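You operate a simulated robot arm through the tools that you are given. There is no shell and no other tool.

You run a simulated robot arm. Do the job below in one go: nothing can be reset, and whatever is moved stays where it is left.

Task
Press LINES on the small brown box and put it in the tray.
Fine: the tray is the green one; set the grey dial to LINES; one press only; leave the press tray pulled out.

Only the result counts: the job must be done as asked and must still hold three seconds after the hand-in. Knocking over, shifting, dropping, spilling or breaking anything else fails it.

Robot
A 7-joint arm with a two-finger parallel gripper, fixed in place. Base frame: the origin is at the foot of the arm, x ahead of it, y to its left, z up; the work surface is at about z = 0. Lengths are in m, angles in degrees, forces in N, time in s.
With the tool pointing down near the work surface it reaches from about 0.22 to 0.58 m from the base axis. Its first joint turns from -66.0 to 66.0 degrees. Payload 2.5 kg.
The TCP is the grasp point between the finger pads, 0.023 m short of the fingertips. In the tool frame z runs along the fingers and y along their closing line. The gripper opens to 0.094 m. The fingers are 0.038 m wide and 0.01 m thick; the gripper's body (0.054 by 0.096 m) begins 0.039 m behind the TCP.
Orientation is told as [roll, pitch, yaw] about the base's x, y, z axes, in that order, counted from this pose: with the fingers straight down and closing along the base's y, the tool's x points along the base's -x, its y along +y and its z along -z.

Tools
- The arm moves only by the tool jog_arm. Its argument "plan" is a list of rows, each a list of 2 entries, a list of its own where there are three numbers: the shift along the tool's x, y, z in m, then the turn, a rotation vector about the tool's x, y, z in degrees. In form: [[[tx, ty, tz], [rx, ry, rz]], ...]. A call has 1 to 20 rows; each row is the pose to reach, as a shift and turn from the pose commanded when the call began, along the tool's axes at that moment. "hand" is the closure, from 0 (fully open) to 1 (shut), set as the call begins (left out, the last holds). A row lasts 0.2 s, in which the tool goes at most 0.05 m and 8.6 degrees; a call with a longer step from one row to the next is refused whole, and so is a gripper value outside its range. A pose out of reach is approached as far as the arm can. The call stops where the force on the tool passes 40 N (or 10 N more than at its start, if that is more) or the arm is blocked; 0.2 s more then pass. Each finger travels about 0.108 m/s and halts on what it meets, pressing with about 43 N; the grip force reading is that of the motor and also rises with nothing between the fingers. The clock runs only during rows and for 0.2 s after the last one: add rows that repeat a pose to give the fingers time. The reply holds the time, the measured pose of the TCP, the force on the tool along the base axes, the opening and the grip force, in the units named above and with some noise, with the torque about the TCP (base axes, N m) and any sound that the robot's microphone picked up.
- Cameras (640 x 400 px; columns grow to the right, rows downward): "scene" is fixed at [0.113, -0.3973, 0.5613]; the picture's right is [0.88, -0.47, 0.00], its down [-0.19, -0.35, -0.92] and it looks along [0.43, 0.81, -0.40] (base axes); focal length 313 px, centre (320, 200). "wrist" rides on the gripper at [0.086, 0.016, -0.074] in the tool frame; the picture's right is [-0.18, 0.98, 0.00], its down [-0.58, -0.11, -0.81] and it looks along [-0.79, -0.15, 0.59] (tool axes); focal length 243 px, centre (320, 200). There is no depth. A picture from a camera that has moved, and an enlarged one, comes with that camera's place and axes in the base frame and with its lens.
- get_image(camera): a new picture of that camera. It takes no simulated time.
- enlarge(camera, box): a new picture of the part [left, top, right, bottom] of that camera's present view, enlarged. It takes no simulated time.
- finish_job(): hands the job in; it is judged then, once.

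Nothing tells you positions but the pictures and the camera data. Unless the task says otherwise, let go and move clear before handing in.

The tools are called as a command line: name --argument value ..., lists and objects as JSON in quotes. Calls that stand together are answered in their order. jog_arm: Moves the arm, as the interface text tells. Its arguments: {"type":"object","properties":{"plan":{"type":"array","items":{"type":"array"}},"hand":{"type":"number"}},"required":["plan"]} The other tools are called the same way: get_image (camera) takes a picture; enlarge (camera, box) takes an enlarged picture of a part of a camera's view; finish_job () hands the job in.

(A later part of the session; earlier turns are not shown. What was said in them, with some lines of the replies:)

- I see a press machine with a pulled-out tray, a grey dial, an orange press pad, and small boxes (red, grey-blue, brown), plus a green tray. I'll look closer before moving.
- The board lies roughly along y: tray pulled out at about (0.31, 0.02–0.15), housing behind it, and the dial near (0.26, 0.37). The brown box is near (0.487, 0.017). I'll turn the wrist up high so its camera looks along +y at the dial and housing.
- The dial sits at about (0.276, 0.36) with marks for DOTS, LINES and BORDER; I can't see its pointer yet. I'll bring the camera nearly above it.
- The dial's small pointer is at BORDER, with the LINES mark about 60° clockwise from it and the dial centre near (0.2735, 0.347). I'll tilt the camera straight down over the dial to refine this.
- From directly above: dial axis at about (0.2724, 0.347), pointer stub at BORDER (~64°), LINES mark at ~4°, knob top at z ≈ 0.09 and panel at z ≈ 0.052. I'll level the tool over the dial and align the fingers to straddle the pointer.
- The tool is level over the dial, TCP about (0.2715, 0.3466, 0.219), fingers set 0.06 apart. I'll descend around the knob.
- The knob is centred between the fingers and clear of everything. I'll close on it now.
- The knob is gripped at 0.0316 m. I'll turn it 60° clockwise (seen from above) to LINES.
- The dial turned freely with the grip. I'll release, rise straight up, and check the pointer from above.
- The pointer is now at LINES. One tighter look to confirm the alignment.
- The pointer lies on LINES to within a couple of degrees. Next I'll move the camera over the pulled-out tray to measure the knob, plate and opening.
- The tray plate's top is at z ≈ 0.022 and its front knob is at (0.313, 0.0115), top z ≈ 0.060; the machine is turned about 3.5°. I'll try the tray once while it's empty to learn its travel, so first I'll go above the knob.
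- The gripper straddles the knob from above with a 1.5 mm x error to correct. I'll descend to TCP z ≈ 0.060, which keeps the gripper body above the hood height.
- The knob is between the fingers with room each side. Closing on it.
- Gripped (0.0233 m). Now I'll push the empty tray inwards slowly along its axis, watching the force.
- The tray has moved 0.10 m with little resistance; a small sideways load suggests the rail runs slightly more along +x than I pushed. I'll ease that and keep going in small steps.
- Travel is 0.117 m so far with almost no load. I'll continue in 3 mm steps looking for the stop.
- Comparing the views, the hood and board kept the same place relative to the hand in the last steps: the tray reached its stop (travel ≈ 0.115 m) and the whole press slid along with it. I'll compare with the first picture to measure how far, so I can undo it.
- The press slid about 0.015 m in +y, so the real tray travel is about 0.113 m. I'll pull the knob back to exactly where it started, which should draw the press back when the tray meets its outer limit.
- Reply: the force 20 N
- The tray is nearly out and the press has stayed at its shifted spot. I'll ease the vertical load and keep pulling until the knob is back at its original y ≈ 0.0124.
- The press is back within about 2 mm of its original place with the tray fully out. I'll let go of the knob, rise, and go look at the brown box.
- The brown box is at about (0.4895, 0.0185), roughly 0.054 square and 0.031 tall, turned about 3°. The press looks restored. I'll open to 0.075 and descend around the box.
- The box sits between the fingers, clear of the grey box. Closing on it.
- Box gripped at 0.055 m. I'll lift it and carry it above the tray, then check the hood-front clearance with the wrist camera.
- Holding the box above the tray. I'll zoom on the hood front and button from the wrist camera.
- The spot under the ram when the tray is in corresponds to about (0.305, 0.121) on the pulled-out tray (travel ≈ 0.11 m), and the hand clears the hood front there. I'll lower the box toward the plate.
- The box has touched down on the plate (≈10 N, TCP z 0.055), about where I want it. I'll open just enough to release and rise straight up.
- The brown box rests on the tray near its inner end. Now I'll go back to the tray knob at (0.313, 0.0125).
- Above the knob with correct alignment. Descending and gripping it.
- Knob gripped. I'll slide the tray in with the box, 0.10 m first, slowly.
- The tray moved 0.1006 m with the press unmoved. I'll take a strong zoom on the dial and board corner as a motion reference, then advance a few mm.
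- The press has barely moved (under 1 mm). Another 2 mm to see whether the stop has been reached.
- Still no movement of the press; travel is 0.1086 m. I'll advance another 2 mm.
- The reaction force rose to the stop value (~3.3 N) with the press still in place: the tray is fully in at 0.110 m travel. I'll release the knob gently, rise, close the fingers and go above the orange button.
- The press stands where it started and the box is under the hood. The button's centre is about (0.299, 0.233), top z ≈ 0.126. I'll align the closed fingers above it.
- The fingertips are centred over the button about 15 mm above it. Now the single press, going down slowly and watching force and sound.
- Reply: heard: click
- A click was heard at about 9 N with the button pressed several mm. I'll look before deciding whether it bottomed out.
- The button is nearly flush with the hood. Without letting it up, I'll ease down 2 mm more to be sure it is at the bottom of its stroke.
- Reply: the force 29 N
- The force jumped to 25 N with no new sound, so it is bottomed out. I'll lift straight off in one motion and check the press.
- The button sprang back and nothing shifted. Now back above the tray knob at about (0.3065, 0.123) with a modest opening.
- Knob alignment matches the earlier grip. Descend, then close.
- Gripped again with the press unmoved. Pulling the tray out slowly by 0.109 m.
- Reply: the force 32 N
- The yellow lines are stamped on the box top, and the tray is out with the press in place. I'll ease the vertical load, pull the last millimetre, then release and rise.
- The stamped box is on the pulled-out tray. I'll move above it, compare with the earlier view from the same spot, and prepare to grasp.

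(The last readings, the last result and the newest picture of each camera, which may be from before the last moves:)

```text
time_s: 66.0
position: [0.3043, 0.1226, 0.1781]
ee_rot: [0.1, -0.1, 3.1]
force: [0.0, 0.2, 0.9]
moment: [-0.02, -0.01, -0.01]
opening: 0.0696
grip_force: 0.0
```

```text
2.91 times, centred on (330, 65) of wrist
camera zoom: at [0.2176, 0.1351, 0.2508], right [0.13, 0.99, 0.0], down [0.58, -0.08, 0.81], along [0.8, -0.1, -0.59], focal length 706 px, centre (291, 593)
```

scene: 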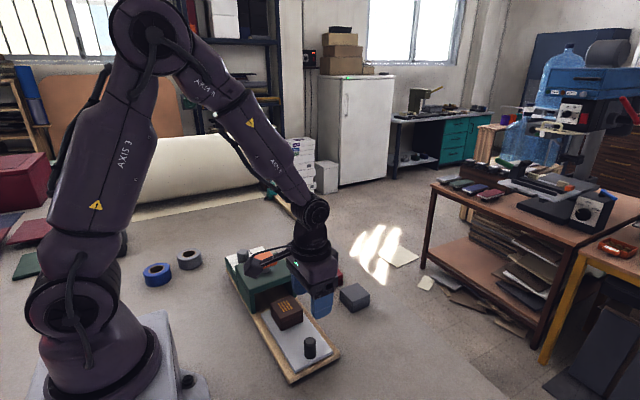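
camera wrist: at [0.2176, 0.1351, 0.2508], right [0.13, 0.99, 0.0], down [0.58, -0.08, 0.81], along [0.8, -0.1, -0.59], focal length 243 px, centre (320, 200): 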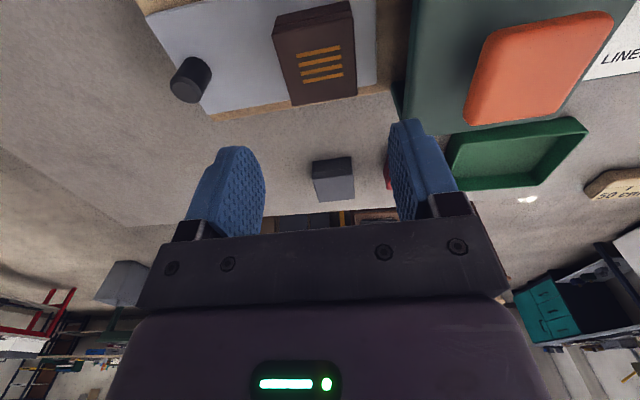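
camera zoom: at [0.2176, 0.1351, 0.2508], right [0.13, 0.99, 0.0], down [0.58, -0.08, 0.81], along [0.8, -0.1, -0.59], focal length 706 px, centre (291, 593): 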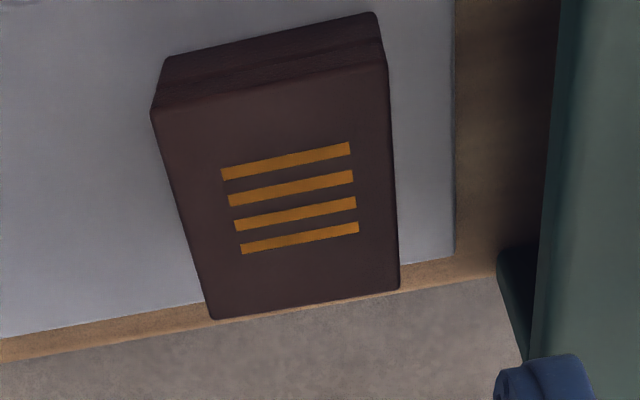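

The print is clean: four lines. Box centre is (0.306, 0.122). I'll descend around it again at the same height as when I set it down.

jog_arm --plan '[[[-0.0009, -0.0015, 0.03], [0, 0, 0]], [[-0.0009, -0.0015, 0.06], [0, 0, 0]], [[-0.0009, -0.0015, 0.085], [0, 0, 0]], [[-0.0009, -0.0015, 0.105], [0, 0, 0]], [[-0.0009, -0.0015, 0.116], [0, 0, 0]], [[-0.0009, -0.0015, 0.1208], [0, 0, 0]], [[-0.0009, -0.0015, 0.1208], [0, 0, 0]]]' --hand 0.28

get_image --camera "wrist"

```text
time_s: 67.6
position: [0.3063, 0.1197, 0.0552]
ee_rot: [0.1, -0.1, 3.1]
force: [-0.6, 0.3, -0.2]
moment: [0.0, 0.02, 0.02]
opening: 0.0676
grip_force: 0.1
```

```text
taken
camera wrist: at [0.2199, 0.1323, 0.1298], right [0.13, 0.99, 0.0], down [0.58, -0.08, 0.81], along [0.8, -0.1, -0.59], focal length 243 px, centre (320, 200)
```

wrist: 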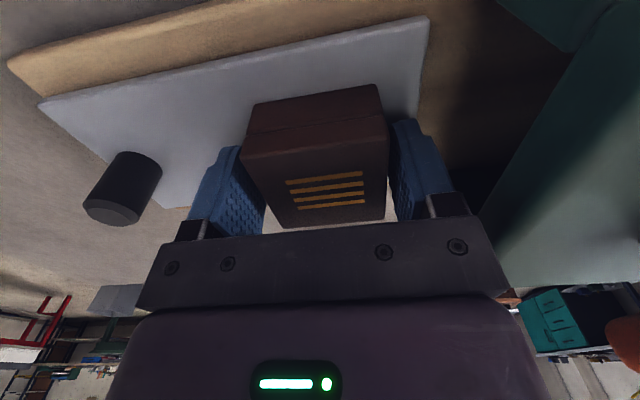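

Box between the fingers; I'll centre by 1 mm in y, then close.

jog_arm --plan '[[[0, 0.0012, 0], [0, 0, 0]], [[0, 0.0012, 0], [0, 0, 0]]]'

jog_arm --plan '[[[0, 0, 0], [0, 0, 0]], [[0, 0, 0], [0, 0, 0]], [[0, 0, 0], [0, 0, 0]]]' --hand 1

```text
time_s: 68.2
position: [0.3065, 0.121, 0.055]
ee_rot: [0.1, -0.1, 3.0]
force: [0.8, 1.0, -0.1]
moment: [0.01, -0.01, 0.02]
opening: 0.0678
grip_force: 0.0
```

```text
time_s: 69.0
position: [0.3049, 0.1208, 0.0556]
ee_rot: [0.1, -0.2, 3.1]
force: [-0.3, 1.3, 1.0]
moment: [-0.06, -0.06, -0.03]
opening: 0.0551
grip_force: 42.4
```

Box gripped at 0.055 m. I'll lift it clear and carry it over toward the green tray (about x 0.43–0.52, y 0.275–0.40), staying above the button's height.

jog_arm --plan '[[[0, 0, -0.015], [0, 0, 0]], [[0, 0, -0.045], [0, 0, 0]], [[0, 0, -0.085], [0, 0, 0]], [[0, 0, -0.12], [0, 0, 0]], [[0, 0, -0.14], [0, 0, 0]], [[-0.02, 0.0245, -0.14], [0, 0, 0]], [[-0.044, 0.0538, -0.14], [0, 0, 0]], [[-0.068, 0.083, -0.14], [0, 0, 0]], [[-0.092, 0.1125, -0.14], [0, 0, 0]], [[-0.116, 0.1418, -0.14], [0, 0, 0]], [[-0.135, 0.165, -0.14], [0, 0, 0]], [[-0.135, 0.165, -0.14], [0, 0, 0]]]'

get_image --camera "wrist"

get_image --camera "scene"

```text
time_s: 71.6
position: [0.4335, 0.2943, 0.197]
ee_rot: [0.1, -0.1, 3.1]
force: [0.2, 0.1, -0.2]
moment: [0.01, -0.01, -0.03]
opening: 0.0552
grip_force: 42.9
```

```text
taken
camera wrist: at [0.3469, 0.306, 0.2701], right [0.13, 0.99, 0.0], down [0.59, -0.08, 0.81], along [0.8, -0.1, -0.59], focal length 243 px, centre (320, 200)
```

wrist: 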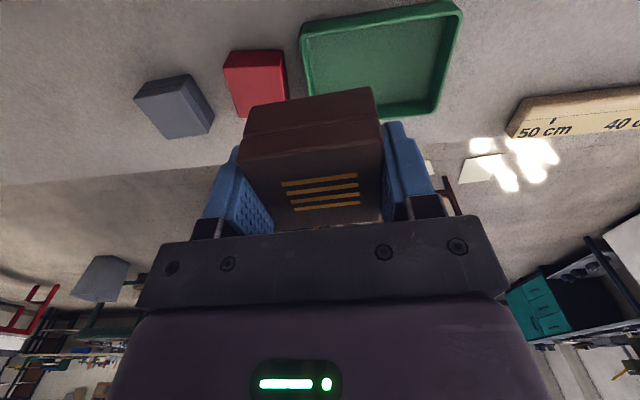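

```text
taken
```

scene: 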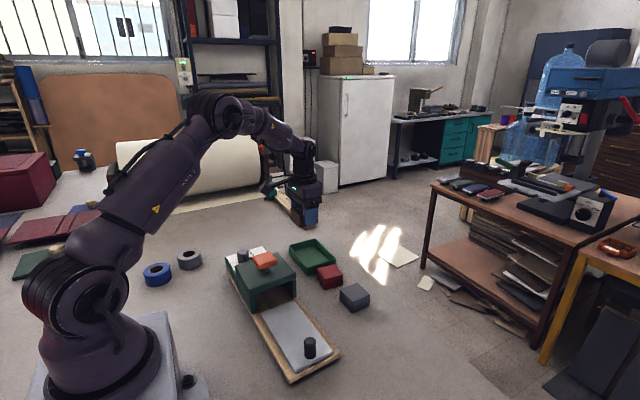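

The box is held and everything on the surface is undisturbed. I'll measure the green tray closely from here.

enlarge --camera "wrist" --box '[280, 0, 480, 125]'

enlarge --camera "scene" --box '[270, 225, 390, 325]'

```text
3.20 times, centred on (380, 62) of wrist
camera zoom: at [0.3469, 0.306, 0.2701], right [0.13, 0.99, 0.0], down [0.59, -0.08, 0.81], along [0.8, -0.1, -0.59], focal length 776 px, centre (128, 640)
```

zoom: 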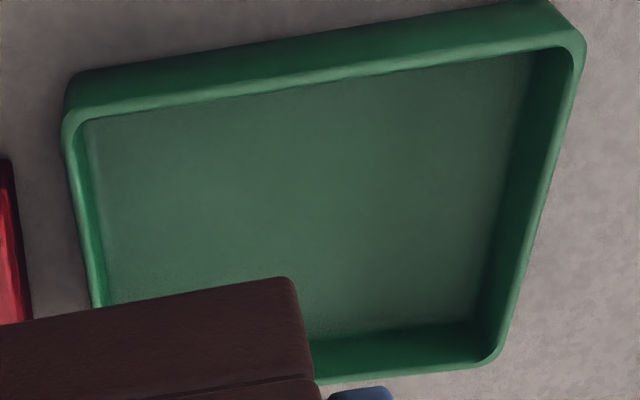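

```text
4.00 times, centred on (330, 275) of scene
camera zoom: at [0.113, -0.3972, 0.5613], right [0.88, -0.47, 0.0], down [-0.19, -0.35, -0.92], along [0.43, 0.81, -0.4], focal length 1253 px, centre (280, -100)
```

zoom: 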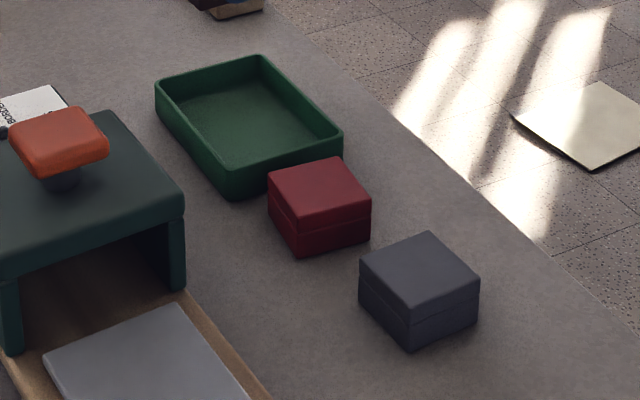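

Green tray spans about x 0.428–0.523, y 0.275–0.408, rim near z 0.028. I'll place the box at (0.468, 0.332), which keeps the fingers and box off the walls; first over it and down to just above.

jog_arm --plan '[[[-0.018, 0.0177, 0], [0, 0, 0]], [[-0.0363, 0.0354, 0], [0, 0, 0]], [[-0.0363, 0.0354, 0.035], [0, 0, 0]], [[-0.0363, 0.0354, 0.07], [0, 0, 0]], [[-0.0363, 0.0354, 0.1], [0, 0, 0]], [[-0.0363, 0.0354, 0.125], [0, 0, 0]], [[-0.0363, 0.0354, 0.125], [0, 0, 0]]]'

get_image --camera "wrist"

enlarge --camera "scene" --box '[270, 210, 390, 310]'

```text
time_s: 73.2
position: [0.4661, 0.3309, 0.0719]
ee_rot: [0.1, -0.1, 3.1]
force: [0.5, -0.5, -1.2]
moment: [0.0, 0.0, 0.02]
opening: 0.0551
grip_force: 43.2
```

```text
taken
camera wrist: at [0.3796, 0.342, 0.1454], right [0.13, 0.99, 0.0], down [0.58, -0.08, 0.81], along [0.8, -0.1, -0.59], focal length 243 px, centre (320, 200)
```

wrist: 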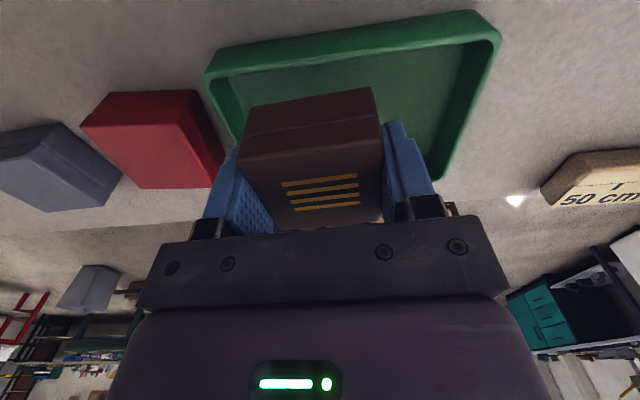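

```text
4.00 times, centred on (330, 260) of scene
camera zoom: at [0.113, -0.3973, 0.5613], right [0.88, -0.47, 0.0], down [-0.19, -0.35, -0.92], along [0.43, 0.81, -0.4], focal length 1253 px, centre (280, -40)
```

zoom: 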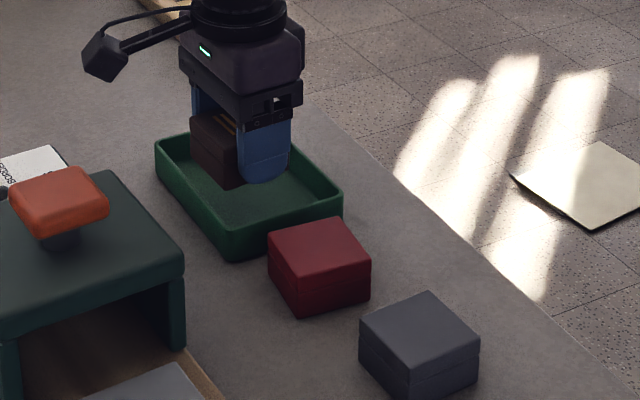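

The box is above the tray interior. I'll nudge 3 mm in +x and +y for margin and lower until it touches the tray floor.

jog_arm --plan '[[[-0.0032, 0.003, 0.005], [0, 0, 0]], [[-0.0032, 0.003, 0.015], [0, 0, 0]], [[-0.0032, 0.003, 0.025], [0, 0, 0]], [[-0.0032, 0.003, 0.033], [0, 0, 0]], [[-0.0032, 0.003, 0.036], [0, 0, 0]], [[-0.0032, 0.003, 0.036], [0, 0, 0]]]'

get_image --camera "wrist"

enlarge --camera "scene" --box '[270, 210, 390, 310]'

```text
time_s: 74.6
position: [0.4684, 0.3339, 0.0356]
ee_rot: [0.1, 0.0, 3.1]
force: [-1.2, -0.3, -0.8]
moment: [-0.02, -0.03, -0.01]
opening: 0.0552
grip_force: 42.6
```

```text
taken
camera wrist: at [0.3828, 0.3459, 0.1093], right [0.13, 0.99, 0.0], down [0.58, -0.08, 0.81], along [0.8, -0.1, -0.59], focal length 243 px, centre (320, 200)
```

wrist: 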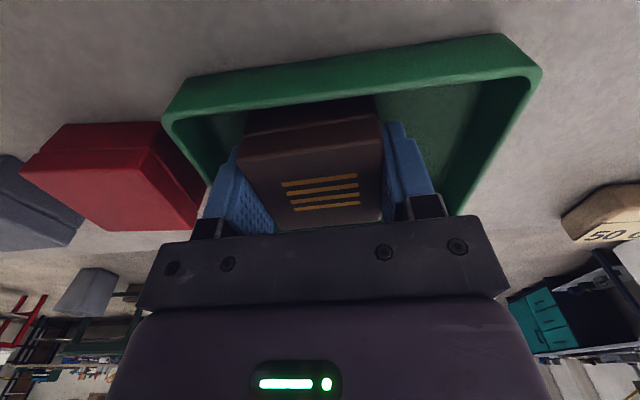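

```text
4.00 times, centred on (330, 260) of scene
camera zoom: at [0.113, -0.3973, 0.5613], right [0.88, -0.47, 0.0], down [-0.19, -0.35, -0.92], along [0.43, 0.81, -0.4], focal length 1253 px, centre (280, -40)
```

zoom: 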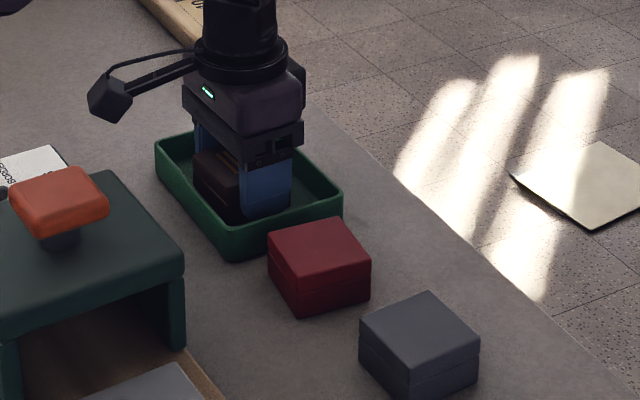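

No contact yet and the walls are clear. Lowering in 1 mm steps.

jog_arm --plan '[[[0, 0, 0.001], [0, 0, 0]], [[0, 0, 0.002], [0, 0, 0]], [[0, 0, 0.003], [0, 0, 0]], [[0, 0, 0.003], [0, 0, 0]]]'

```text
time_s: 75.6
position: [0.4698, 0.3353, 0.0327]
ee_rot: [0.1, -0.1, 3.1]
force: [0.1, -0.2, -1.1]
moment: [0.02, 0.01, 0.01]
opening: 0.0553
grip_force: 43.3
```

jog_arm --plan '[[[0, 0, 0.001], [0, 0, 0]], [[0, 0, 0.002], [0, 0, 0]], [[0, 0, 0.002], [0, 0, 0]]]'

```text
time_s: 76.4
position: [0.4691, 0.3347, 0.0321]
ee_rot: [0.1, -0.2, 3.2]
force: [-1.1, 0.4, 5.1]
moment: [-0.14, 0.0, -0.03]
opening: 0.0553
grip_force: 42.8
```

The box is resting on the tray floor (5 N). I'll open slightly and rise straight up.

jog_arm --plan '[[[0, 0, 0], [0, 0, 0]], [[0, 0, 0], [0, 0, 0]], [[0, 0, -0.01], [0, 0, 0]], [[0, 0, -0.03], [0, 0, 0]], [[0, 0, -0.06], [0, 0, 0]], [[0, 0, -0.1], [0, 0, 0]], [[0, 0, -0.14], [0, 0, 0]], [[0, 0, -0.17], [0, 0, 0]], [[0, 0, -0.17], [0, 0, 0]]]' --hand 0.32

get_image --camera "wrist"

get_image --camera "scene"

enlarge --camera "scene" --box '[210, 220, 350, 308]'

enlarge --camera "scene" --box '[240, 290, 420, 400]'

```text
time_s: 78.4
position: [0.4679, 0.3325, 0.2006]
ee_rot: [0.2, -0.2, 3.1]
force: [0.5, 0.2, 1.1]
moment: [-0.03, -0.03, -0.02]
opening: 0.0639
grip_force: 0.1
```

```text
taken
camera wrist: at [0.382, 0.3451, 0.2748], right [0.13, 0.99, 0.0], down [0.58, -0.08, 0.81], along [0.8, -0.1, -0.59], focal length 243 px, centre (320, 200)
```

wrist: 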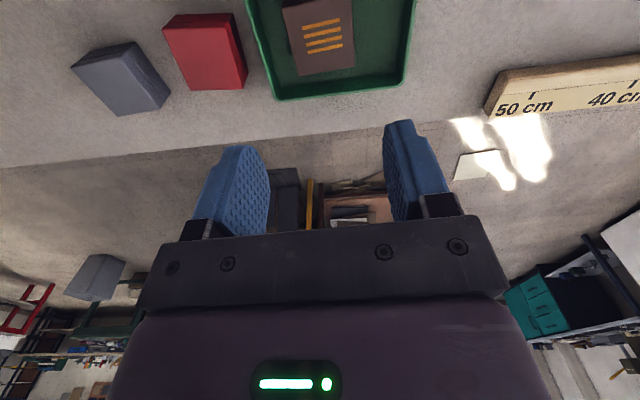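

```text
taken
```

scene: 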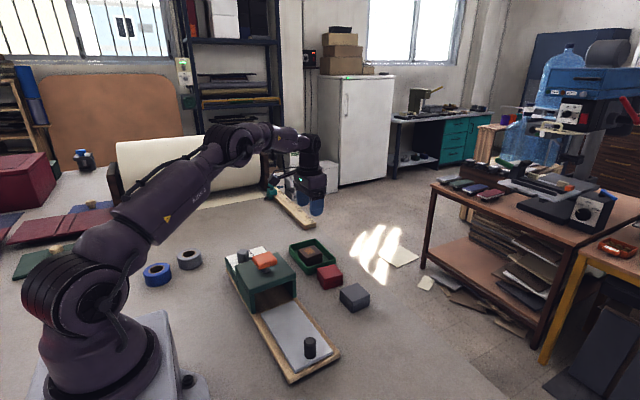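

```text
4.55 times, centred on (280, 264) of scene
camera zoom: at [0.113, -0.3973, 0.5613], right [0.88, -0.47, 0.0], down [-0.19, -0.35, -0.92], along [0.43, 0.81, -0.4], focal length 1424 px, centre (502, -91)
```

zoom: 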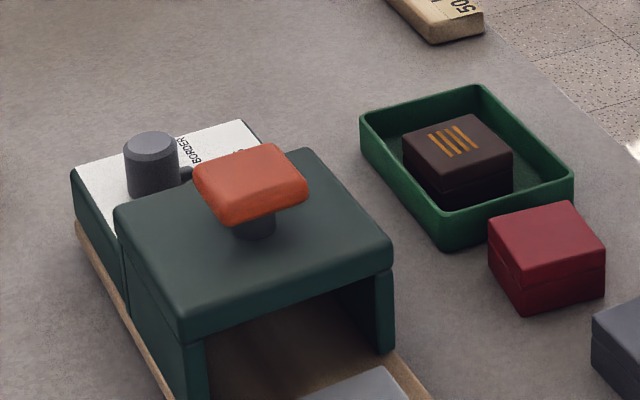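

```text
3.56 times, centred on (330, 345) of scene
camera zoom: at [0.113, -0.3973, 0.5613], right [0.88, -0.47, 0.0], down [-0.19, -0.35, -0.92], along [0.43, 0.81, -0.4], focal length 1114 px, centre (284, -316)
```

zoom: 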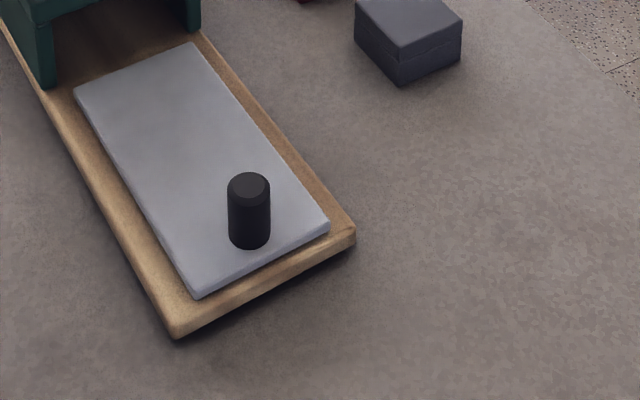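

The brown box, stamped with four lines, sits flat in the green tray. The dial is at LINES, the press tray is pulled out, and the other boxes and tapes are where they were. The press itself is within about 3 mm of its start after I drew it back. The hand is empty and clear, so I'm handing in.

finish_job

```text
The job is handed in.
```

The job is handed in. The small brown box has LINES printed on it and sits flat in the green tray. I can't see the judging result from here.

- **Dial:** the grey dial points to LINES, within a couple of degrees of the mark.
- **Press:** I pressed the button once and heard one click. Four clean lines show on the box top.
- **Press tray:** it is left pulled out.
- **Press moved:** while I was finding out how far the tray slides, the whole press slid about 15 mm. I pulled it back, and it now stands about 3 mm from where it started, by the pictures.
- **Everything else:** the green tray, the red and grey boxes and the tape rolls look unmoved. The gripper is open, empty and clear above the green tray.
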